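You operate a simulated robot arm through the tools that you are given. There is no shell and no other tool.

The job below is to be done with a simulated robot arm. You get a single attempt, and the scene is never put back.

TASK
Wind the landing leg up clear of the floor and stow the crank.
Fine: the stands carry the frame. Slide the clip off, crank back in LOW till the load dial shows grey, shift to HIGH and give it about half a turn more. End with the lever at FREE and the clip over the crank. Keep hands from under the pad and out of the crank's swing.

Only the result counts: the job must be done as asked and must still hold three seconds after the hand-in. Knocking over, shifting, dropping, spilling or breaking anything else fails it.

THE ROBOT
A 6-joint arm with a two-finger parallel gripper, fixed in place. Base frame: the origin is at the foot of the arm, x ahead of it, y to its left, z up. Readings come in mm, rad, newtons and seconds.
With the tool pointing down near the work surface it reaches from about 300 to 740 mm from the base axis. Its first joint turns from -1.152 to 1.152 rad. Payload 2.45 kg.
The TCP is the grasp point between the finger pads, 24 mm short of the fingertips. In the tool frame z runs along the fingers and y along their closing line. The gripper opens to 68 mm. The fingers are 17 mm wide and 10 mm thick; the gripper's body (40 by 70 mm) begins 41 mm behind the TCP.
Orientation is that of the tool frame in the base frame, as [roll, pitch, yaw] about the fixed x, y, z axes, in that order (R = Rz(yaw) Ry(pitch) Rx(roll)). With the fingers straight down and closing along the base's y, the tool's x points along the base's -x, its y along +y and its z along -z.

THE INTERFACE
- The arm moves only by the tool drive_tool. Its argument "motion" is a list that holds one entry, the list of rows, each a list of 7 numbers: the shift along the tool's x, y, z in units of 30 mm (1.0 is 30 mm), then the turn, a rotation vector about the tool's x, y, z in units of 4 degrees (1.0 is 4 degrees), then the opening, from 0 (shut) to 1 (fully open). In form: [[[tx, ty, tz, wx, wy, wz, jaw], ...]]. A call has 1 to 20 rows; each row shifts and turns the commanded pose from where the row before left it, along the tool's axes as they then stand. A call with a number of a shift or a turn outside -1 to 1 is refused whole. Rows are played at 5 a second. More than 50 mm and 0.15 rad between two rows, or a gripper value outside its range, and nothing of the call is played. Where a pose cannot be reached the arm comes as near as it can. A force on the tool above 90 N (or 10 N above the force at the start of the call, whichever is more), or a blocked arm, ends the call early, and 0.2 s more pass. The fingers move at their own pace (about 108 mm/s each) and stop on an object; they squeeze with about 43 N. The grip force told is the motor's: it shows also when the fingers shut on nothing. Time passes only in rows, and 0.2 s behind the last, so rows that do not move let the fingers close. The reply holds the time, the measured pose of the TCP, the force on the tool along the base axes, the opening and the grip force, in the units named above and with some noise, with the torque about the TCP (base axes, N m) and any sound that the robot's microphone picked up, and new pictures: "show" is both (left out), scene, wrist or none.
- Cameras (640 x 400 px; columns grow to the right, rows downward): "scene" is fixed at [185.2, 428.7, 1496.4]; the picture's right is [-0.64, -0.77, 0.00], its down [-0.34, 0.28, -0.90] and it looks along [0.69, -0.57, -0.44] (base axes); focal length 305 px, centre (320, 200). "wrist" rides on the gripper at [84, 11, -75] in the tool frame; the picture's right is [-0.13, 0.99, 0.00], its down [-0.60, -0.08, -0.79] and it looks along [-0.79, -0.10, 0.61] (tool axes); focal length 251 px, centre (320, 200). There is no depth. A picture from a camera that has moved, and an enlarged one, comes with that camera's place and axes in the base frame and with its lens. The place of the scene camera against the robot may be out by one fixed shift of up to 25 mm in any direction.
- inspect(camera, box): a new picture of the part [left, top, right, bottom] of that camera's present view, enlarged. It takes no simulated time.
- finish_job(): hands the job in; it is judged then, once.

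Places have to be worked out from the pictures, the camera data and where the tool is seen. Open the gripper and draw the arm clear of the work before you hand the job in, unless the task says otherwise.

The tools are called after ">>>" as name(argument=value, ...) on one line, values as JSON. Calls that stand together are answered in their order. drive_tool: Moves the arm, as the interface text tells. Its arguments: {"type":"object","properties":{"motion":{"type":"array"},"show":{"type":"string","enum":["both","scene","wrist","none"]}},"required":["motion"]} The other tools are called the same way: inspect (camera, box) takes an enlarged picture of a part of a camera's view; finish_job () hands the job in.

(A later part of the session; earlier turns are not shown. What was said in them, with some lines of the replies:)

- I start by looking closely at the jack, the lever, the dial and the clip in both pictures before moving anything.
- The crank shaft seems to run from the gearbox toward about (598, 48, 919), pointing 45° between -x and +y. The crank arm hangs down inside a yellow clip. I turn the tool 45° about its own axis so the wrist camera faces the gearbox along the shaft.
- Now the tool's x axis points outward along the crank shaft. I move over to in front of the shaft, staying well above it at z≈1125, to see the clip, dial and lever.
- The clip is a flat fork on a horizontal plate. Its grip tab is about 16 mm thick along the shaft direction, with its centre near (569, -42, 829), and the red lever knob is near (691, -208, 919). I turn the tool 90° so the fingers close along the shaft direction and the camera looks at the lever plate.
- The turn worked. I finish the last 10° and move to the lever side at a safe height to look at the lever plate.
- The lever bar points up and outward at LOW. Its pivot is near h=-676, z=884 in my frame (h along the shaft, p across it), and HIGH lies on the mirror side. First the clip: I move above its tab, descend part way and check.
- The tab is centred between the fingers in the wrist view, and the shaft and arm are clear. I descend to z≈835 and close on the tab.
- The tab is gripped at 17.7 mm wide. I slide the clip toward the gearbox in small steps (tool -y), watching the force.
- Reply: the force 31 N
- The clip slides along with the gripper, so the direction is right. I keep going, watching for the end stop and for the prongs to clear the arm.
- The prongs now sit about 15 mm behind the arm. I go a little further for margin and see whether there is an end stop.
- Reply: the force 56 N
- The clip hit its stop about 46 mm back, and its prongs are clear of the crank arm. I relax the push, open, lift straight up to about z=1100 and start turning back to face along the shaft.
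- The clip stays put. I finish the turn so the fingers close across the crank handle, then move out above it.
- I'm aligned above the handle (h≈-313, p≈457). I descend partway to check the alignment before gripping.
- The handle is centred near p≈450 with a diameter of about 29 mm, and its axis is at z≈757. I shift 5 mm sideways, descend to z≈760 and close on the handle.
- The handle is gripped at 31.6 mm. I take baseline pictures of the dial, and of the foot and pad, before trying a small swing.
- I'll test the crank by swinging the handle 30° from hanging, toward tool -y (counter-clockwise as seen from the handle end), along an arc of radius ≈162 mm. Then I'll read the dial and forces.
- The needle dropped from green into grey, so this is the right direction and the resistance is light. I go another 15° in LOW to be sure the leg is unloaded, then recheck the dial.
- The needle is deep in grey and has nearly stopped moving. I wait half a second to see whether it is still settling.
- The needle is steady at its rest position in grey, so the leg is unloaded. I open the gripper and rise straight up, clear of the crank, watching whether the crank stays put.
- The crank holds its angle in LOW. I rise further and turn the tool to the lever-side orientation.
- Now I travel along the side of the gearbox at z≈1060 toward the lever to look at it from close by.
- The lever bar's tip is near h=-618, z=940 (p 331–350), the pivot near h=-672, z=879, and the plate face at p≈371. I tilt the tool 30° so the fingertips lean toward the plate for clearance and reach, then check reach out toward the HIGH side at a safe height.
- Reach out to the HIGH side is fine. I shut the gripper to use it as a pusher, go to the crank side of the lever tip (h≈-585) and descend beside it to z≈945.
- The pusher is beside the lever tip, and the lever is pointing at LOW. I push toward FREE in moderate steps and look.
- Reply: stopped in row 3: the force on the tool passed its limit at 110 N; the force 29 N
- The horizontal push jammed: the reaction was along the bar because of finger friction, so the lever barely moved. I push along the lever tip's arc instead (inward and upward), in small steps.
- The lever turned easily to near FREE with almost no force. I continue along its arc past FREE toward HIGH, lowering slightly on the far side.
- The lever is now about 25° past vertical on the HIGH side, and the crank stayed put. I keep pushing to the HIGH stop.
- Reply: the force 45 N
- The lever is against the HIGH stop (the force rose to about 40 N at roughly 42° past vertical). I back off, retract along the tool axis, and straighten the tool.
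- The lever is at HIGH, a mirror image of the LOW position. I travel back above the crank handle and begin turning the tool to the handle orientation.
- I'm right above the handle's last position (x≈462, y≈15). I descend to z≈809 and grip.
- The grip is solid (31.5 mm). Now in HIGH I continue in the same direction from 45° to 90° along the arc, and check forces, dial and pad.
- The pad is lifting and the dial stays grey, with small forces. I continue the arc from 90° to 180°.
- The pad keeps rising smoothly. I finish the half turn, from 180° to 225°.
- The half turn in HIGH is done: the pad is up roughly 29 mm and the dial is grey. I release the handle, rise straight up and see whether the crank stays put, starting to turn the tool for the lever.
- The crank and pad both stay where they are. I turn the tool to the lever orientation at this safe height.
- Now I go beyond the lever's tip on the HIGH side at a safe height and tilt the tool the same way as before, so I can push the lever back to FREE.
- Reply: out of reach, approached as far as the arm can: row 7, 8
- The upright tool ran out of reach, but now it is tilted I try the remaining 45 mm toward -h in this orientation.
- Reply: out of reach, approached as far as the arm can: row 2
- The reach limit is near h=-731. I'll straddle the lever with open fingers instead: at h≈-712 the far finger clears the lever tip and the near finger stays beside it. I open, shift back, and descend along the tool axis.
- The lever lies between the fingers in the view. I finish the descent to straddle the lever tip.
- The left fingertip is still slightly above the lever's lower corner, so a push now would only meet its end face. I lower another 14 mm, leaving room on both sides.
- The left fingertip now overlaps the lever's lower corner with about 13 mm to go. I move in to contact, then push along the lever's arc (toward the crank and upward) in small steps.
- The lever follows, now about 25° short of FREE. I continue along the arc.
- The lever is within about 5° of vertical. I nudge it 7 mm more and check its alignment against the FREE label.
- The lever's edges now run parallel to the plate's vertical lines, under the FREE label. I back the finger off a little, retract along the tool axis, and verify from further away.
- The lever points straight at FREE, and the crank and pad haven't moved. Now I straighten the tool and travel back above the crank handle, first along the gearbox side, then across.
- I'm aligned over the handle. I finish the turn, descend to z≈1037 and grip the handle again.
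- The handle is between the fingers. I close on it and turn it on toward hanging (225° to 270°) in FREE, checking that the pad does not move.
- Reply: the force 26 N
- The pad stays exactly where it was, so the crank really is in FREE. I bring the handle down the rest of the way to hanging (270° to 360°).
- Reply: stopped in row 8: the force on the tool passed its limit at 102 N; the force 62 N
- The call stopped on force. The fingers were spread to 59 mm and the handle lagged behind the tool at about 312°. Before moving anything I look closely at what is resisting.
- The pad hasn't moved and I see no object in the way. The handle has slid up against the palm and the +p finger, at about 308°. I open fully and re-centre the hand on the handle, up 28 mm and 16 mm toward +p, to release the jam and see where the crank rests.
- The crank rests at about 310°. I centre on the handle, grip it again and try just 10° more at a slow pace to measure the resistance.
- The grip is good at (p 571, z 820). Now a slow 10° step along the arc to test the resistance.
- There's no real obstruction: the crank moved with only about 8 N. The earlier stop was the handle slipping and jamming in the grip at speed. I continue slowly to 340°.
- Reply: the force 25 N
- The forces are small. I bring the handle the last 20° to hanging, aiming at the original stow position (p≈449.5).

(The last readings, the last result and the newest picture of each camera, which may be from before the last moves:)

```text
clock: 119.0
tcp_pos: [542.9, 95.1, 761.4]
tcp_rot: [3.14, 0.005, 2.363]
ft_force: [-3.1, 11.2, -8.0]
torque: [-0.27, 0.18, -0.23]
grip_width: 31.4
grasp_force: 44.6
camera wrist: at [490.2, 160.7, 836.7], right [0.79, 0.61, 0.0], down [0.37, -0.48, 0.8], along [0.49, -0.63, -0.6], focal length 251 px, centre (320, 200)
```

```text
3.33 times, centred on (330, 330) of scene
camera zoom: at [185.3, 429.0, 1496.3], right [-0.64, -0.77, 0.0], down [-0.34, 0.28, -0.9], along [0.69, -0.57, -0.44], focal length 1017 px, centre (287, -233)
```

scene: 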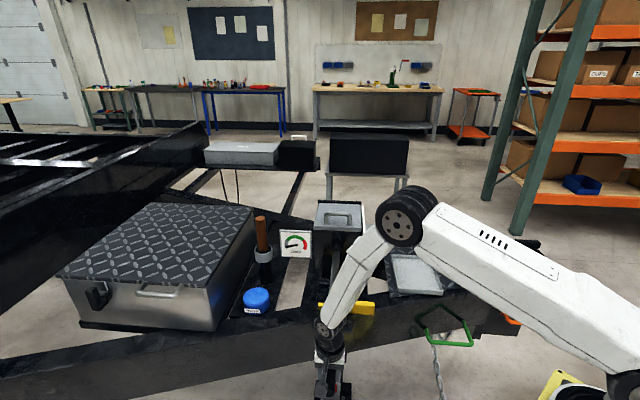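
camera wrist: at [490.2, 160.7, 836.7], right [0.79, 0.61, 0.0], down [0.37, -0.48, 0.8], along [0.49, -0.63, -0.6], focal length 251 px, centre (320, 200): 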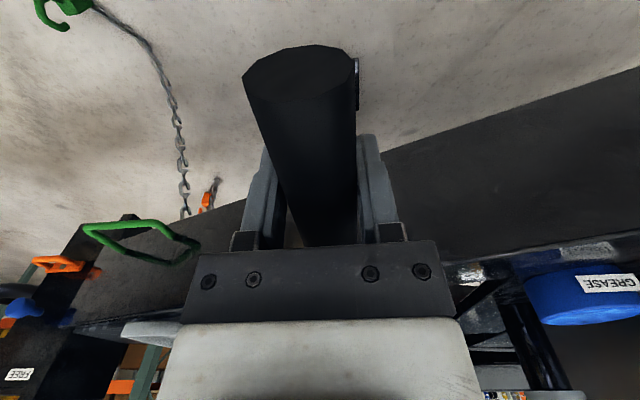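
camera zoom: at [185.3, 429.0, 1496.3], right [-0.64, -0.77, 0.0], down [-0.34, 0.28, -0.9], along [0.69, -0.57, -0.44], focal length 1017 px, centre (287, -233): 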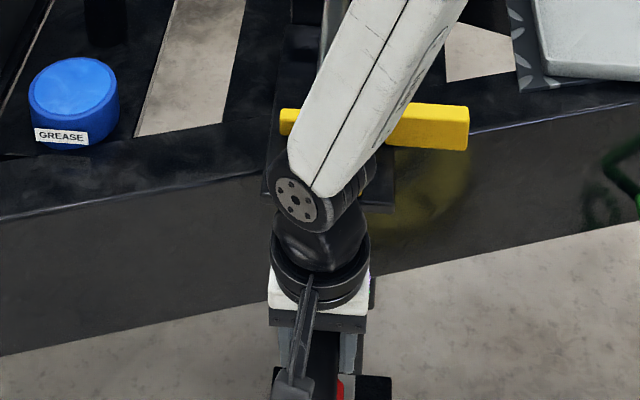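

The handle is within 2 mm of its original stow position. I nudge it 2 mm, release and rise straight up, then check how it hangs.

>>> drive_tool(motion=[[[0, -0.06, 0, 0, 0, 0, 0.3], [0, 0, 0, 0, 0, 0, 0.3], [0, 0, 0, 0, 0, 0, 0.7], [0, 0, 0, 0, 0, 0, 1], [0, 0, 0, 0, 0, 0, 1], [0, 0, -0.6, 0, 0, 0, 1], [0, 0, -0.95, 0, 0, 0, 1], [0, 0, -0.95, 0, 0, 0, 1], [0, 0, -0.95, 0, 0, 0, 1], [0, 0, -0.95, 0, 0, 0, 1], [0, 0, -0.95, 0, 0, 0, 1], [0, 0, -0.95, 0, 0, 0, 1], [0, 0, -0.95, 0, 0, 0, 1], [0, 0, -0.95, 0, 0, 0, 1], [0, 0, -0.95, 0, 0, 0, 1], [0, 0, -0.95, 0, 0, 0, 1]]])

>>> inspect(camera="scene", box=[280, 300, 400, 400])

>>> inspect(camera="wrist", box=[230, 0, 390, 130])

```text
clock: 122.4
tcp_pos: [537.8, 94.0, 1064.9]
tcp_rot: [3.14, 0.006, 2.363]
ft_force: [-0.4, 0.0, -0.7]
torque: [0.0, -0.02, -0.01]
grip_width: 68.1
grasp_force: 0.1
camera wrist: at [485.1, 160.5, 1139.9], right [0.79, 0.61, 0.0], down [0.37, -0.48, 0.8], along [0.49, -0.63, -0.6], focal length 251 px, centre (320, 200)
```

scene: 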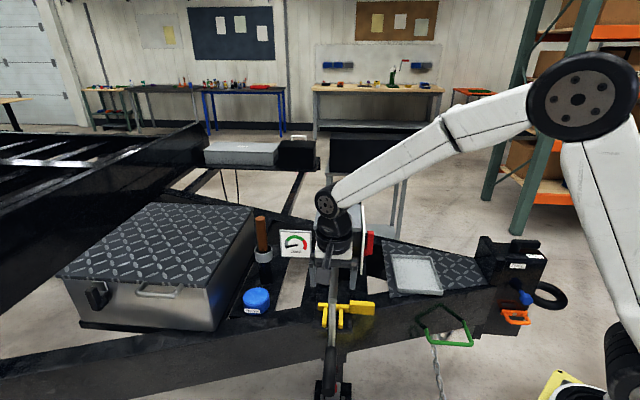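
wrist: 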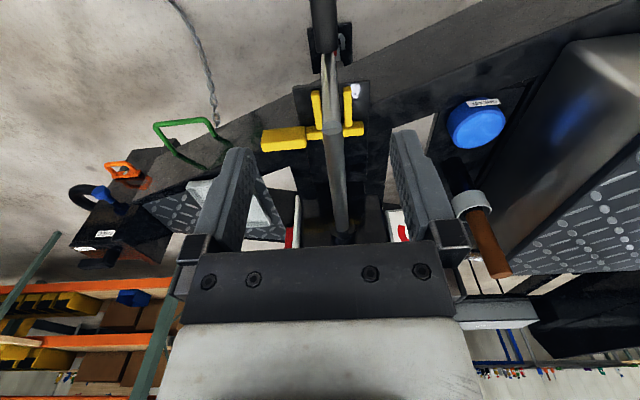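

```text
4.00 times, centred on (340, 350) of scene
camera zoom: at [185.1, 428.7, 1496.4], right [-0.64, -0.77, 0.0], down [-0.34, 0.28, -0.9], along [0.69, -0.57, -0.44], focal length 1220 px, centre (240, -400)
```

zoom: 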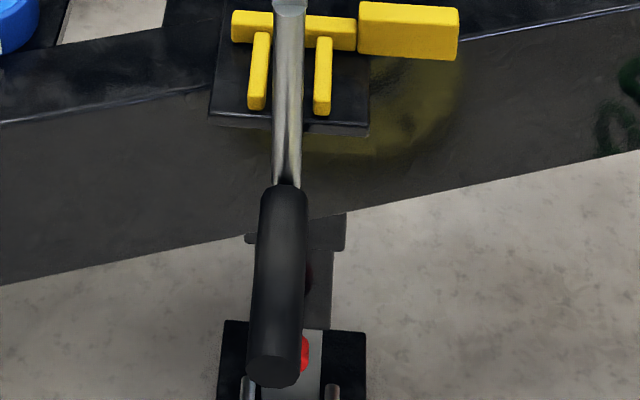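

```text
3.08 times, centred on (310, 65) of wrist
camera zoom: at [485.1, 160.5, 1139.9], right [0.79, 0.61, 0.0], down [0.37, -0.48, 0.8], along [0.49, -0.63, -0.6], focal length 774 px, centre (351, 615)
```

zoom: 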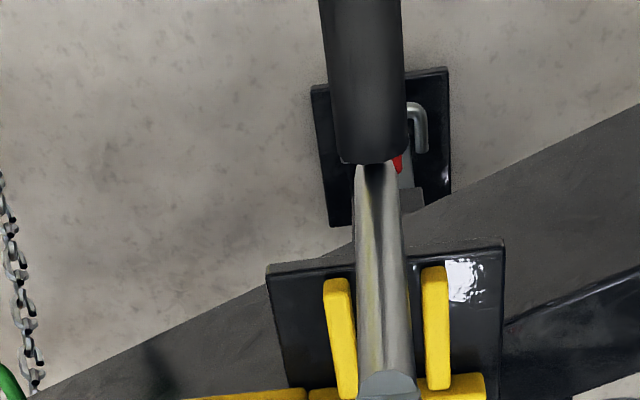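

The crank hangs just as it did originally. Now I turn the tool and go back above the clip's tab, which should be near (605, -73).

>>> drive_tool(motion=[[[0, 0, -0.98, 0, 0, 0, 1], [0, 0, 0, 0, 0, -1, 1], [0, 0, 0, 0, 0, -1, 1], [0, 0, 0, 0, 0, -1, 1], [0, 0, 0, 0, 0, -1, 1], [0, 0, 0, 0, 0, -1, 1], [0, 0, 0, 0, 0, -1, 1], [0, 0, 0, 0, 0, -1, 1], [0, 0, 0, 0, 0, -1, 1], [0, 0, 0, 0, 0, -1, 1], [0, 0, 0, 0, 0, -1, 1], [0, 0, 0, 0, 0, -1, 1], [0, 0, 0, 0, 0, -1, 1], [0, 0, 0, 0, 0, -1, 1], [0, 0, 0, 0, 0, -1, 1], [0, 0, 0, 0, 0, -1, 1], [0, 0, 0, 0, 0, -1, 1], [0, 0, 0, 0, 0, -1, 1], [0, 0, 0, 0, 0, -1, 1], [0, 0, 0, 0, 0, -1, 1]]], show="none")

>>> drive_tool(motion=[[[0, 0, 0, 0, 0, -1, 1], [0, 0, 0, 0, 0, -1, 1], [0, 0, 0, 0, 0, -1, 1], [0, 0, 0, 0, 0, -0.4, 1], [0.338, -0.788, 0, 0, 0, 0, 1], [0.338, -0.788, 0, 0, 0, 0, 1], [0.338, -0.788, 0, 0, 0, 0, 1], [0.338, -0.788, 0, 0, 0, 0, 1], [0.338, -0.788, 0, 0, 0, 0, 1], [0.338, -0.788, 0, 0, 0, 0, 1], [0.338, -0.788, 0, 0, 0, 0, 1], [0, 0, 0, 0, 0, 0, 1], [0, 0, 0.95, 0, 0, 0, 1], [0, 0, 0.95, 0, 0, 0, 1], [0, 0, 0.95, 0, 0, 0, 1], [0, 0, 0.95, 0, 0, 0, 1], [0, 0, 0, 0, 0, 0, 1]]])

```text
clock: 126.6
tcp_pos: [539.2, 94.6, 1094.2]
tcp_rot: [-3.136, 0.004, -2.593]
ft_force: [0.8, 0.3, 0.2]
torque: [-0.04, -0.03, 0.03]
grip_width: 68.1
grasp_force: 0.0
```

```text
clock: 130.2
tcp_pos: [607.0, -70.5, 979.9]
tcp_rot: [-3.134, 0.002, -2.356]
ft_force: [-0.4, 0.0, 0.6]
torque: [0.04, -0.02, -0.04]
grip_width: 68.3
grasp_force: 0.0
camera wrist: at [539.5, -123.2, 1055.8], right [-0.61, 0.79, -0.01], down [0.48, 0.37, 0.8], along [0.63, 0.48, -0.61], focal length 251 px, centre (320, 200)
```

scene: 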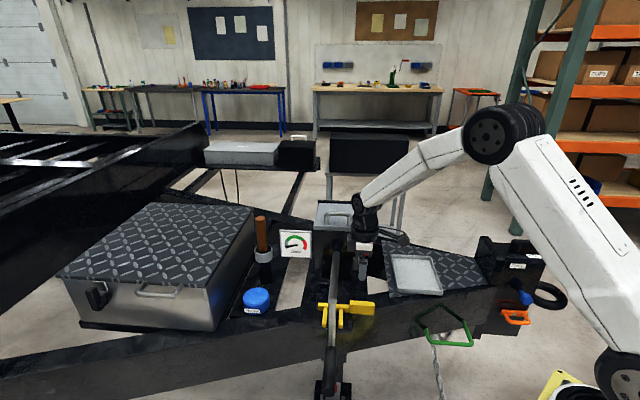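
wrist: 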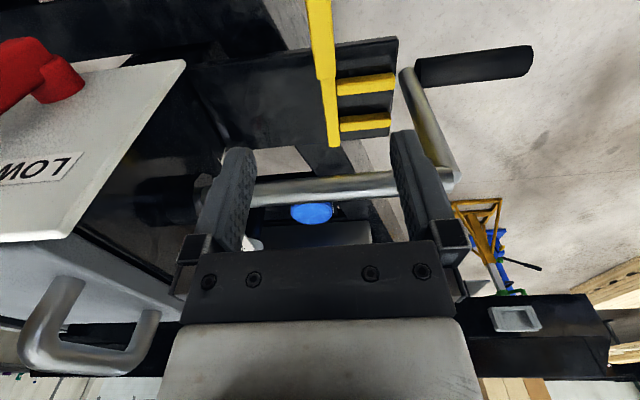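

The tab is centred between the fingers. I descend to z≈835 and grip it.

>>> drive_tool(motion=[[[0.1, 0, 0.96, 0, 0, 0, 1], [0, 0, 0.96, 0, 0, 0, 1], [0, 0, 0.96, 0, 0, 0, 1], [0, 0, 0.96, 0, 0, 0, 1], [0, 0, 0.96, 0, 0, 0, 1], [0, 0, 0, 0, 0, 0, 1], [0, 0, 0, 0, 0, 0, 0.15], [0, 0, 0, 0, 0, 0, 0.15], [0, 0, 0, 0, 0, 0, 0.15]]])

```text
clock: 132.2
tcp_pos: [605.6, -74.1, 835.9]
tcp_rot: [-3.139, 0.0, -2.355]
ft_force: [-7.1, 12.8, -0.6]
torque: [0.09, 0.2, -0.03]
grip_width: 21.8
grasp_force: 7.2
camera wrist: at [537.5, -126.7, 912.0], right [-0.61, 0.79, 0.0], down [0.48, 0.37, 0.79], along [0.63, 0.48, -0.61], focal length 251 px, centre (320, 200)
```

scene: 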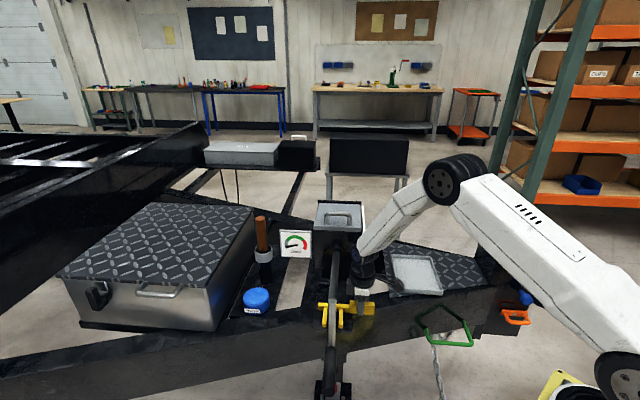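
wrist: 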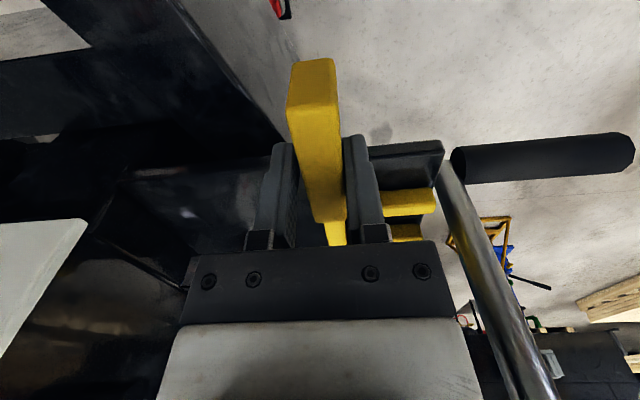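

One finger is still settling on the tab. I let the grip close, then slide the clip outward in small steps over the crank arm, watching the force.

>>> drive_tool(motion=[[[0, 0, 0, 0, 0, 0, 0.15], [0, 0, 0, 0, 0, 0, 0.15], [0, 0.2, 0, 0, 0, 0, 0.15], [0, 0.2, 0, 0, 0, 0, 0.15], [0, 0.2, 0, 0, 0, 0, 0.15], [0, 0, 0, 0, 0, 0, 0.15]]])

>>> inspect(camera="scene", box=[280, 280, 400, 380])

```text
clock: 133.6
tcp_pos: [593.1, -62.7, 838.5]
tcp_rot: [-3.132, 0.003, -2.359]
ft_force: [-10.4, -12.8, 19.5]
torque: [0.51, -0.17, 0.16]
grip_width: 17.5
grasp_force: 36.3
camera wrist: at [524.9, -115.3, 913.7], right [-0.61, 0.79, -0.01], down [0.48, 0.37, 0.8], along [0.63, 0.48, -0.61], focal length 251 px, centre (320, 200)
```

scene: 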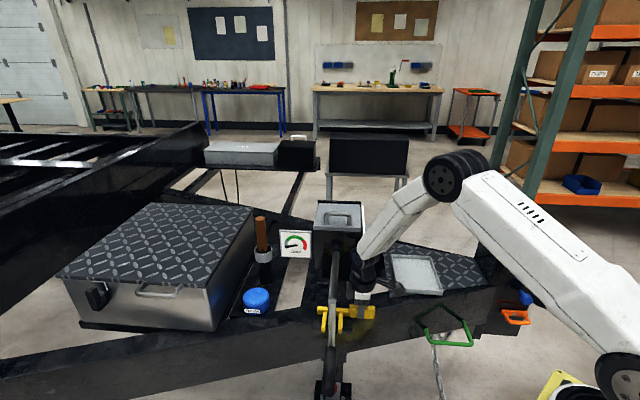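
wrist: 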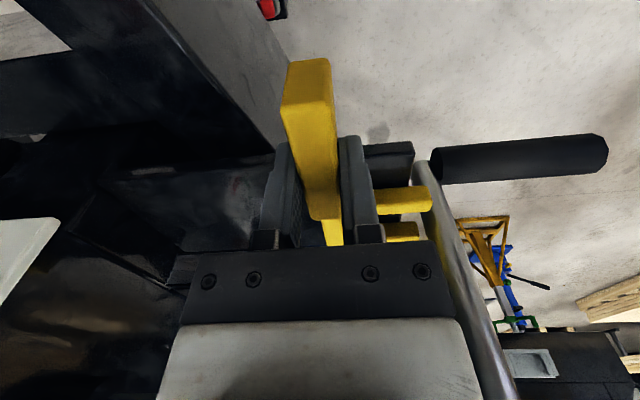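

```text
4.00 times, centred on (340, 330) of scene
camera zoom: at [184.5, 428.4, 1496.6], right [-0.64, -0.77, 0.0], down [-0.34, 0.28, -0.9], along [0.69, -0.57, -0.44], focal length 1220 px, centre (240, -320)
```

zoom: 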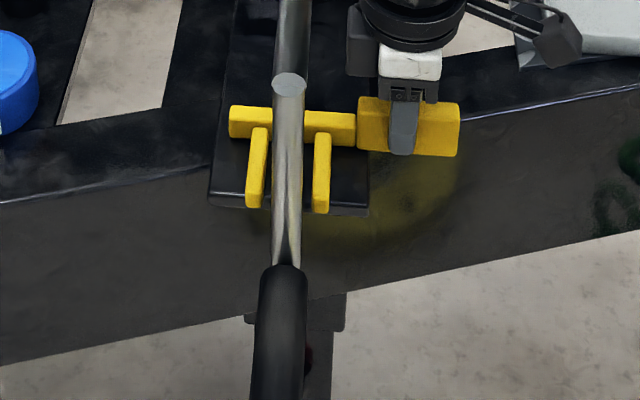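

The clip slides freely (only about 2 N along the slide). I continue outward; the prongs are about to pass either side of the arm.

>>> drive_tool(motion=[[[0, 0.2, 0, 0, 0, 0, 0.15], [0, 0.2, 0, 0, 0, 0, 0.15], [0, 0.2, 0, 0, 0, 0, 0.15], [0, 0, 0, 0, 0, 0, 0.15]]])

>>> inspect(camera="scene", box=[280, 280, 400, 380])

```text
clock: 134.6
tcp_pos: [579.2, -49.0, 836.0]
tcp_rot: [-3.133, 0.006, -2.355]
ft_force: [-4.2, -7.7, 30.3]
torque: [0.18, 0.36, 0.12]
grip_width: 17.8
grasp_force: 36.0
camera wrist: at [512.1, -102.0, 912.7], right [-0.61, 0.79, -0.01], down [0.47, 0.37, 0.8], along [0.63, 0.48, -0.6], focal length 251 px, centre (320, 200)
```

scene: 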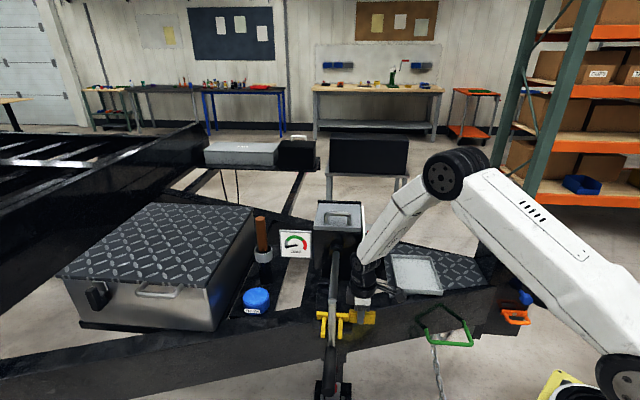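
wrist: 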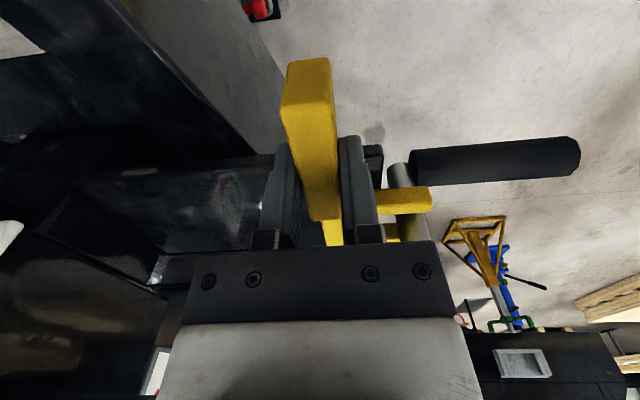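

```text
4.00 times, centred on (340, 330) of scene
camera zoom: at [184.5, 428.6, 1496.6], right [-0.64, -0.77, 0.0], down [-0.34, 0.28, -0.9], along [0.69, -0.57, -0.44], focal length 1220 px, centre (240, -320)
```

zoom: 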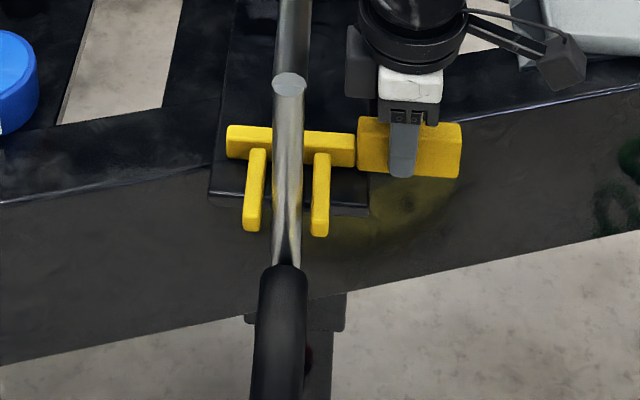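

The prongs are passing both sides of the arm. About 12 mm remain to the original seated position, so I finish the slide.

>>> drive_tool(motion=[[[0, 0.2, -0.05, 0, 0, 0, 0.15], [0, 0.2, -0.05, 0, 0, 0, 0.15], [0, 0.05, 0, 0, 0, 0, 0.15], [0, 0, 0, 0, 0, 0, 0.15]]])

>>> inspect(camera="scene", box=[280, 300, 400, 400])

```text
clock: 135.6
tcp_pos: [570.1, -40.8, 838.2]
tcp_rot: [-3.135, 0.004, -2.356]
ft_force: [25.2, -6.5, -28.1]
torque: [0.38, 0.09, 0.15]
grip_width: 18.0
grasp_force: 35.9
camera wrist: at [503.0, -93.0, 913.2], right [-0.61, 0.79, -0.01], down [0.48, 0.37, 0.8], along [0.63, 0.48, -0.61], focal length 251 px, centre (320, 200)
```

scene: 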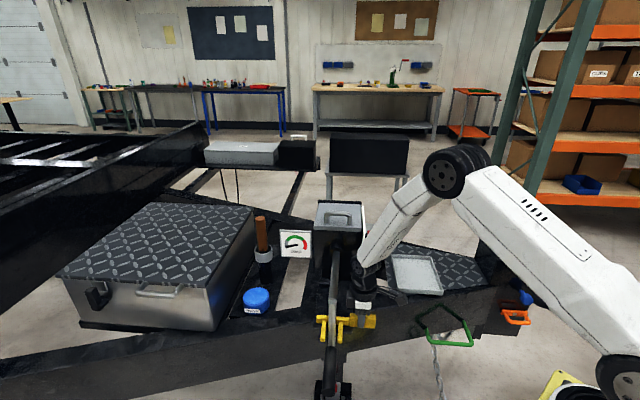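
wrist: 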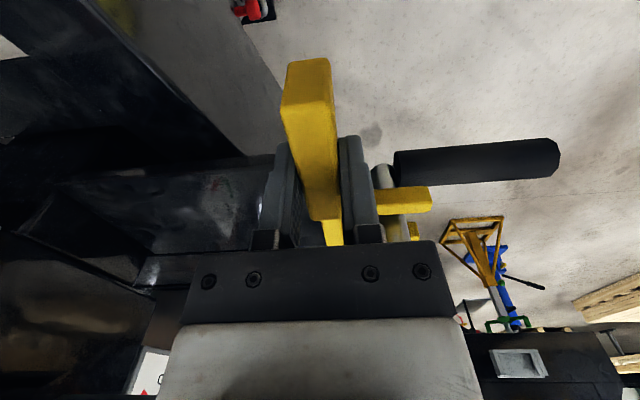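

```text
4.00 times, centred on (340, 350) of scene
camera zoom: at [186.3, 428.5, 1496.3], right [-0.64, -0.77, 0.0], down [-0.34, 0.28, -0.9], along [0.69, -0.57, -0.44], focal length 1220 px, centre (240, -400)
```

zoom: 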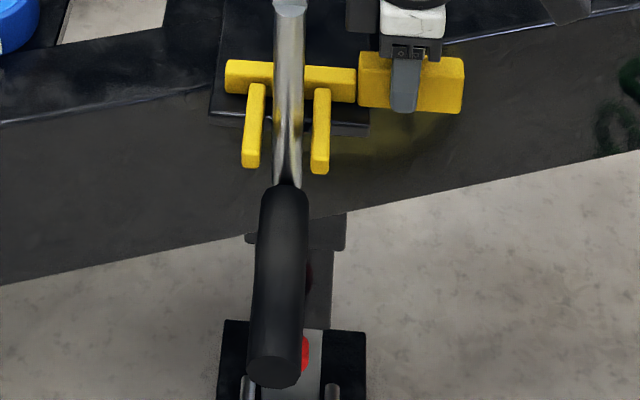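

The clip is back exactly where it began and is now meeting its outer stop (~22 N). I relax the push, open the fingers, lift straight up and verify everything.

>>> drive_tool(motion=[[[0, -0.08, 0.08, 0, 0, 0, 0.15], [0, 0, 0, 0, 0, 0, 0.15], [0, 0, 0, 0, 0, 0, 0.6], [0, 0, 0, 0, 0, 0, 1], [0, 0, 0, 0, 0, 0, 1], [0, 0, -0.6, 0, 0, 0, 1], [0, 0, -0.95, 0, 0, 0, 1], [0, 0, -0.95, 0, 0, 0, 1], [0, 0, -0.95, 0, 0, 0, 1], [0, 0, -0.95, 0, 0, 0, 1], [0, 0, -0.95, 0, 0, 0, 1], [0, 0, -0.95, 0, 0, 0, 1], [0, 0, -0.95, 0, 0, 0, 1], [0, 0, -0.95, 0, 0, 0, 1], [0, 0, 0, 0, 0, 0, 1]]])

>>> inspect(camera="scene", box=[280, 300, 400, 400])

>>> inspect(camera="wrist", box=[280, 0, 600, 200])

```text
clock: 138.8
tcp_pos: [570.3, -40.5, 1084.2]
tcp_rot: [-3.137, 0.0, -2.357]
ft_force: [0.5, 0.0, 0.5]
torque: [0.01, -0.04, -0.01]
grip_width: 68.2
grasp_force: 0.0
camera wrist: at [503.1, -93.0, 1159.4], right [-0.61, 0.79, -0.01], down [0.48, 0.37, 0.8], along [0.63, 0.48, -0.61], focal length 251 px, centre (320, 200)
```

scene: 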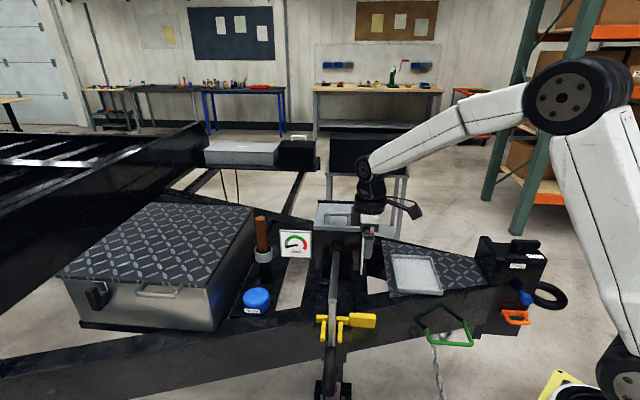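
wrist: 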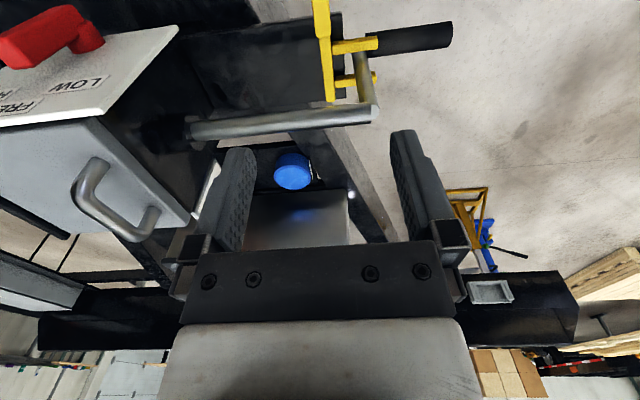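

```text
4.00 times, centred on (340, 350) of scene
camera zoom: at [185.2, 428.7, 1496.4], right [-0.64, -0.77, 0.0], down [-0.34, 0.28, -0.9], along [0.69, -0.57, -0.44], focal length 1220 px, centre (240, -400)
```

zoom: 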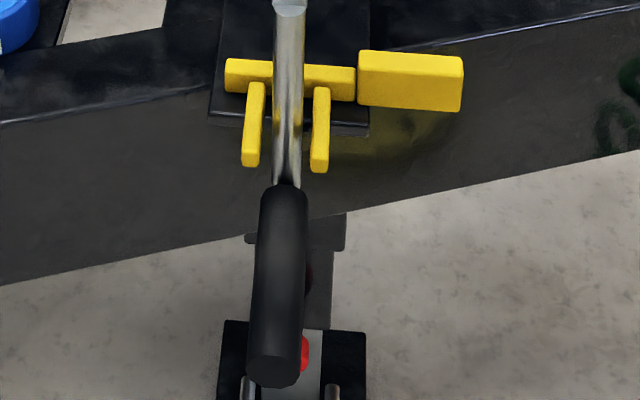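

```text
2.00 times, centred on (440, 100) of wrist
camera zoom: at [503.1, -93.0, 1159.4], right [-0.61, 0.79, -0.01], down [0.48, 0.37, 0.8], along [0.63, 0.48, -0.61], focal length 503 px, centre (80, 400)
```

zoom: 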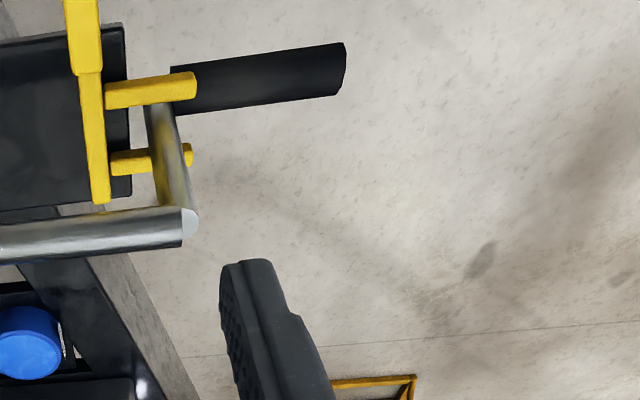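

The clip straddles the crank arm as it did at the start. I draw the arm up and away from the work, then take a last look at the lever, dial and pad.

>>> drive_tool(motion=[[[0.64, -0.3, -0.75, 0, 0, 0, 1], [0.64, -0.3, -0.75, 0, 0, 0, 1], [0.64, -0.3, -0.75, 0, 0, 0, 1], [0.64, -0.3, -0.75, 0, 0, 0, 1], [0.64, -0.3, -0.75, 0, 0, 0, 1], [0.64, -0.3, -0.75, 0, 0, 0, 1], [0.64, -0.3, -0.75, 0, 0, 0, 1], [0.64, -0.3, -0.75, 0, 0, 0, 1], [0, 0, 0, 0, 0, 0, 1]]])

>>> inspect(camera="wrist", box=[160, 0, 480, 200])

>>> inspect(camera="scene", box=[290, 340, 370, 400])

>>> inspect(camera="scene", box=[270, 200, 390, 280])

```text
clock: 140.8
tcp_pos: [512.1, -200.1, 1263.1]
tcp_rot: [-3.137, 0.001, -2.357]
ft_force: [-0.4, 0.7, 0.0]
torque: [-0.01, 0.04, -0.03]
grip_width: 68.0
grasp_force: 0.0
camera wrist: at [445.0, -252.9, 1338.7], right [-0.61, 0.79, -0.01], down [0.48, 0.37, 0.79], along [0.63, 0.48, -0.61], focal length 251 px, centre (320, 200)
```

scene: 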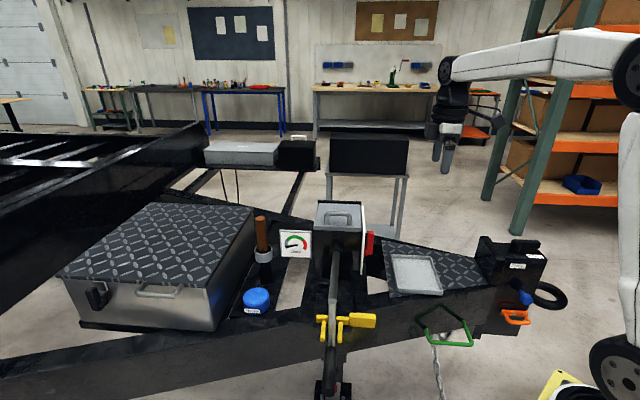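
wrist: 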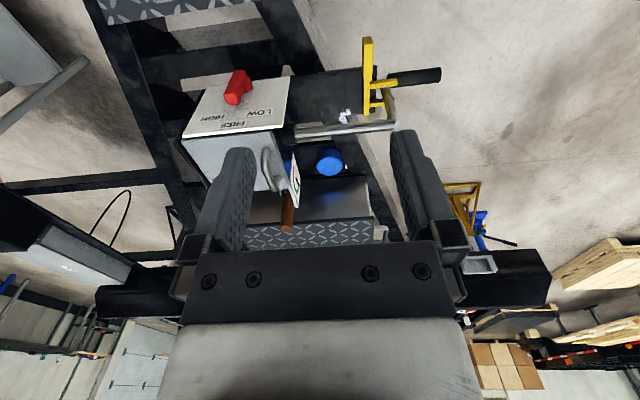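

```text
2.00 times, centred on (320, 100) of wrist
camera zoom: at [445.0, -252.9, 1338.7], right [-0.61, 0.79, -0.01], down [0.48, 0.37, 0.79], along [0.63, 0.48, -0.61], focal length 503 px, centre (320, 400)
```

zoom: 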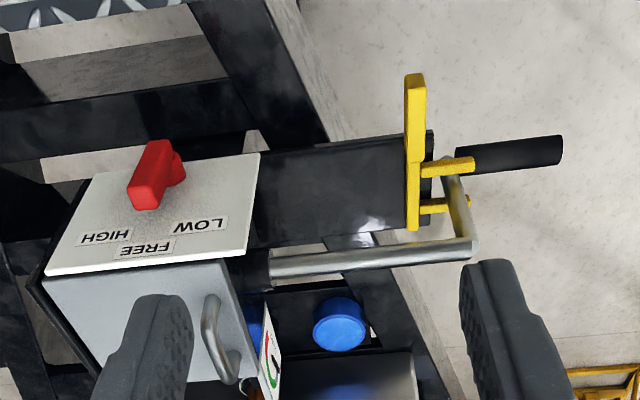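

```text
6.67 times, centred on (330, 370) of scene
camera zoom: at [185.2, 428.7, 1496.4], right [-0.64, -0.77, 0.0], down [-0.34, 0.28, -0.9], along [0.69, -0.57, -0.44], focal length 2034 px, centre (253, -933)
```

zoom: 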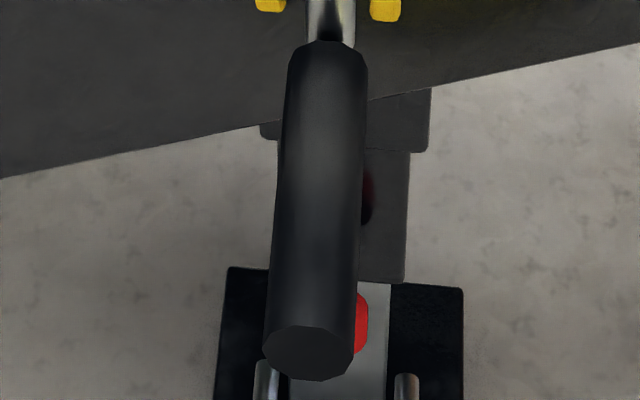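

```text
5.00 times, centred on (330, 240) of scene
camera zoom: at [185.2, 428.7, 1496.4], right [-0.64, -0.77, 0.0], down [-0.34, 0.28, -0.9], along [0.69, -0.57, -0.44], focal length 1525 px, centre (270, 0)
```

zoom: 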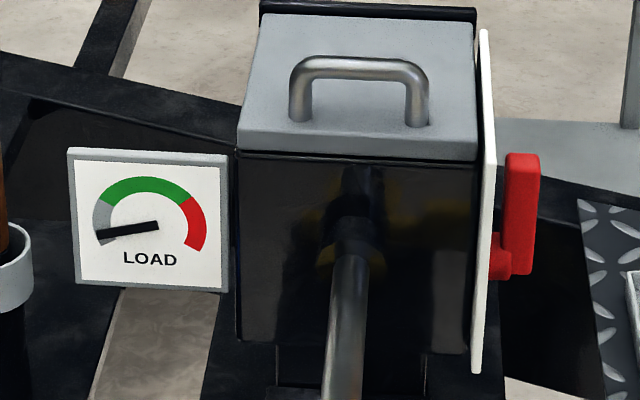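

Everything checks out:
- The pad is about 29 mm up and steady.
- The dial is in grey.
- The lever is upright at FREE.
- The crank hangs in the clip.
- The gripper is open and well clear of the work.

I hand the job in.

>>> finish_job()

```text
The job is handed in.
```

The landing leg is wound up and the crank is stowed; I've handed the job in but haven't been given a verdict.

- **Clip:** I slid it off, then back over the hanging crank arm at the end. It is against its stop, where it was at the start.
- **LOW:** I turned the crank back about 45°. The load needle dropped out of green and settled in grey.
- **HIGH:** I gave it half a turn more in the same direction. The pad is roughly 29 mm higher, judged from the camera.
- **Lever:** It is upright at FREE. Turning the crank back to hanging did not move the pad.
- **Arm:** The gripper is open and the arm is clear of the work. I saw nothing else shifted or knocked over.

Two moves stopped on the force limit. The first push on the lever jammed at 110 N, and the handle slipped and jammed in the grip at 102 N on the way back to hanging. I redid both more slowly with low force, and saw no damage.
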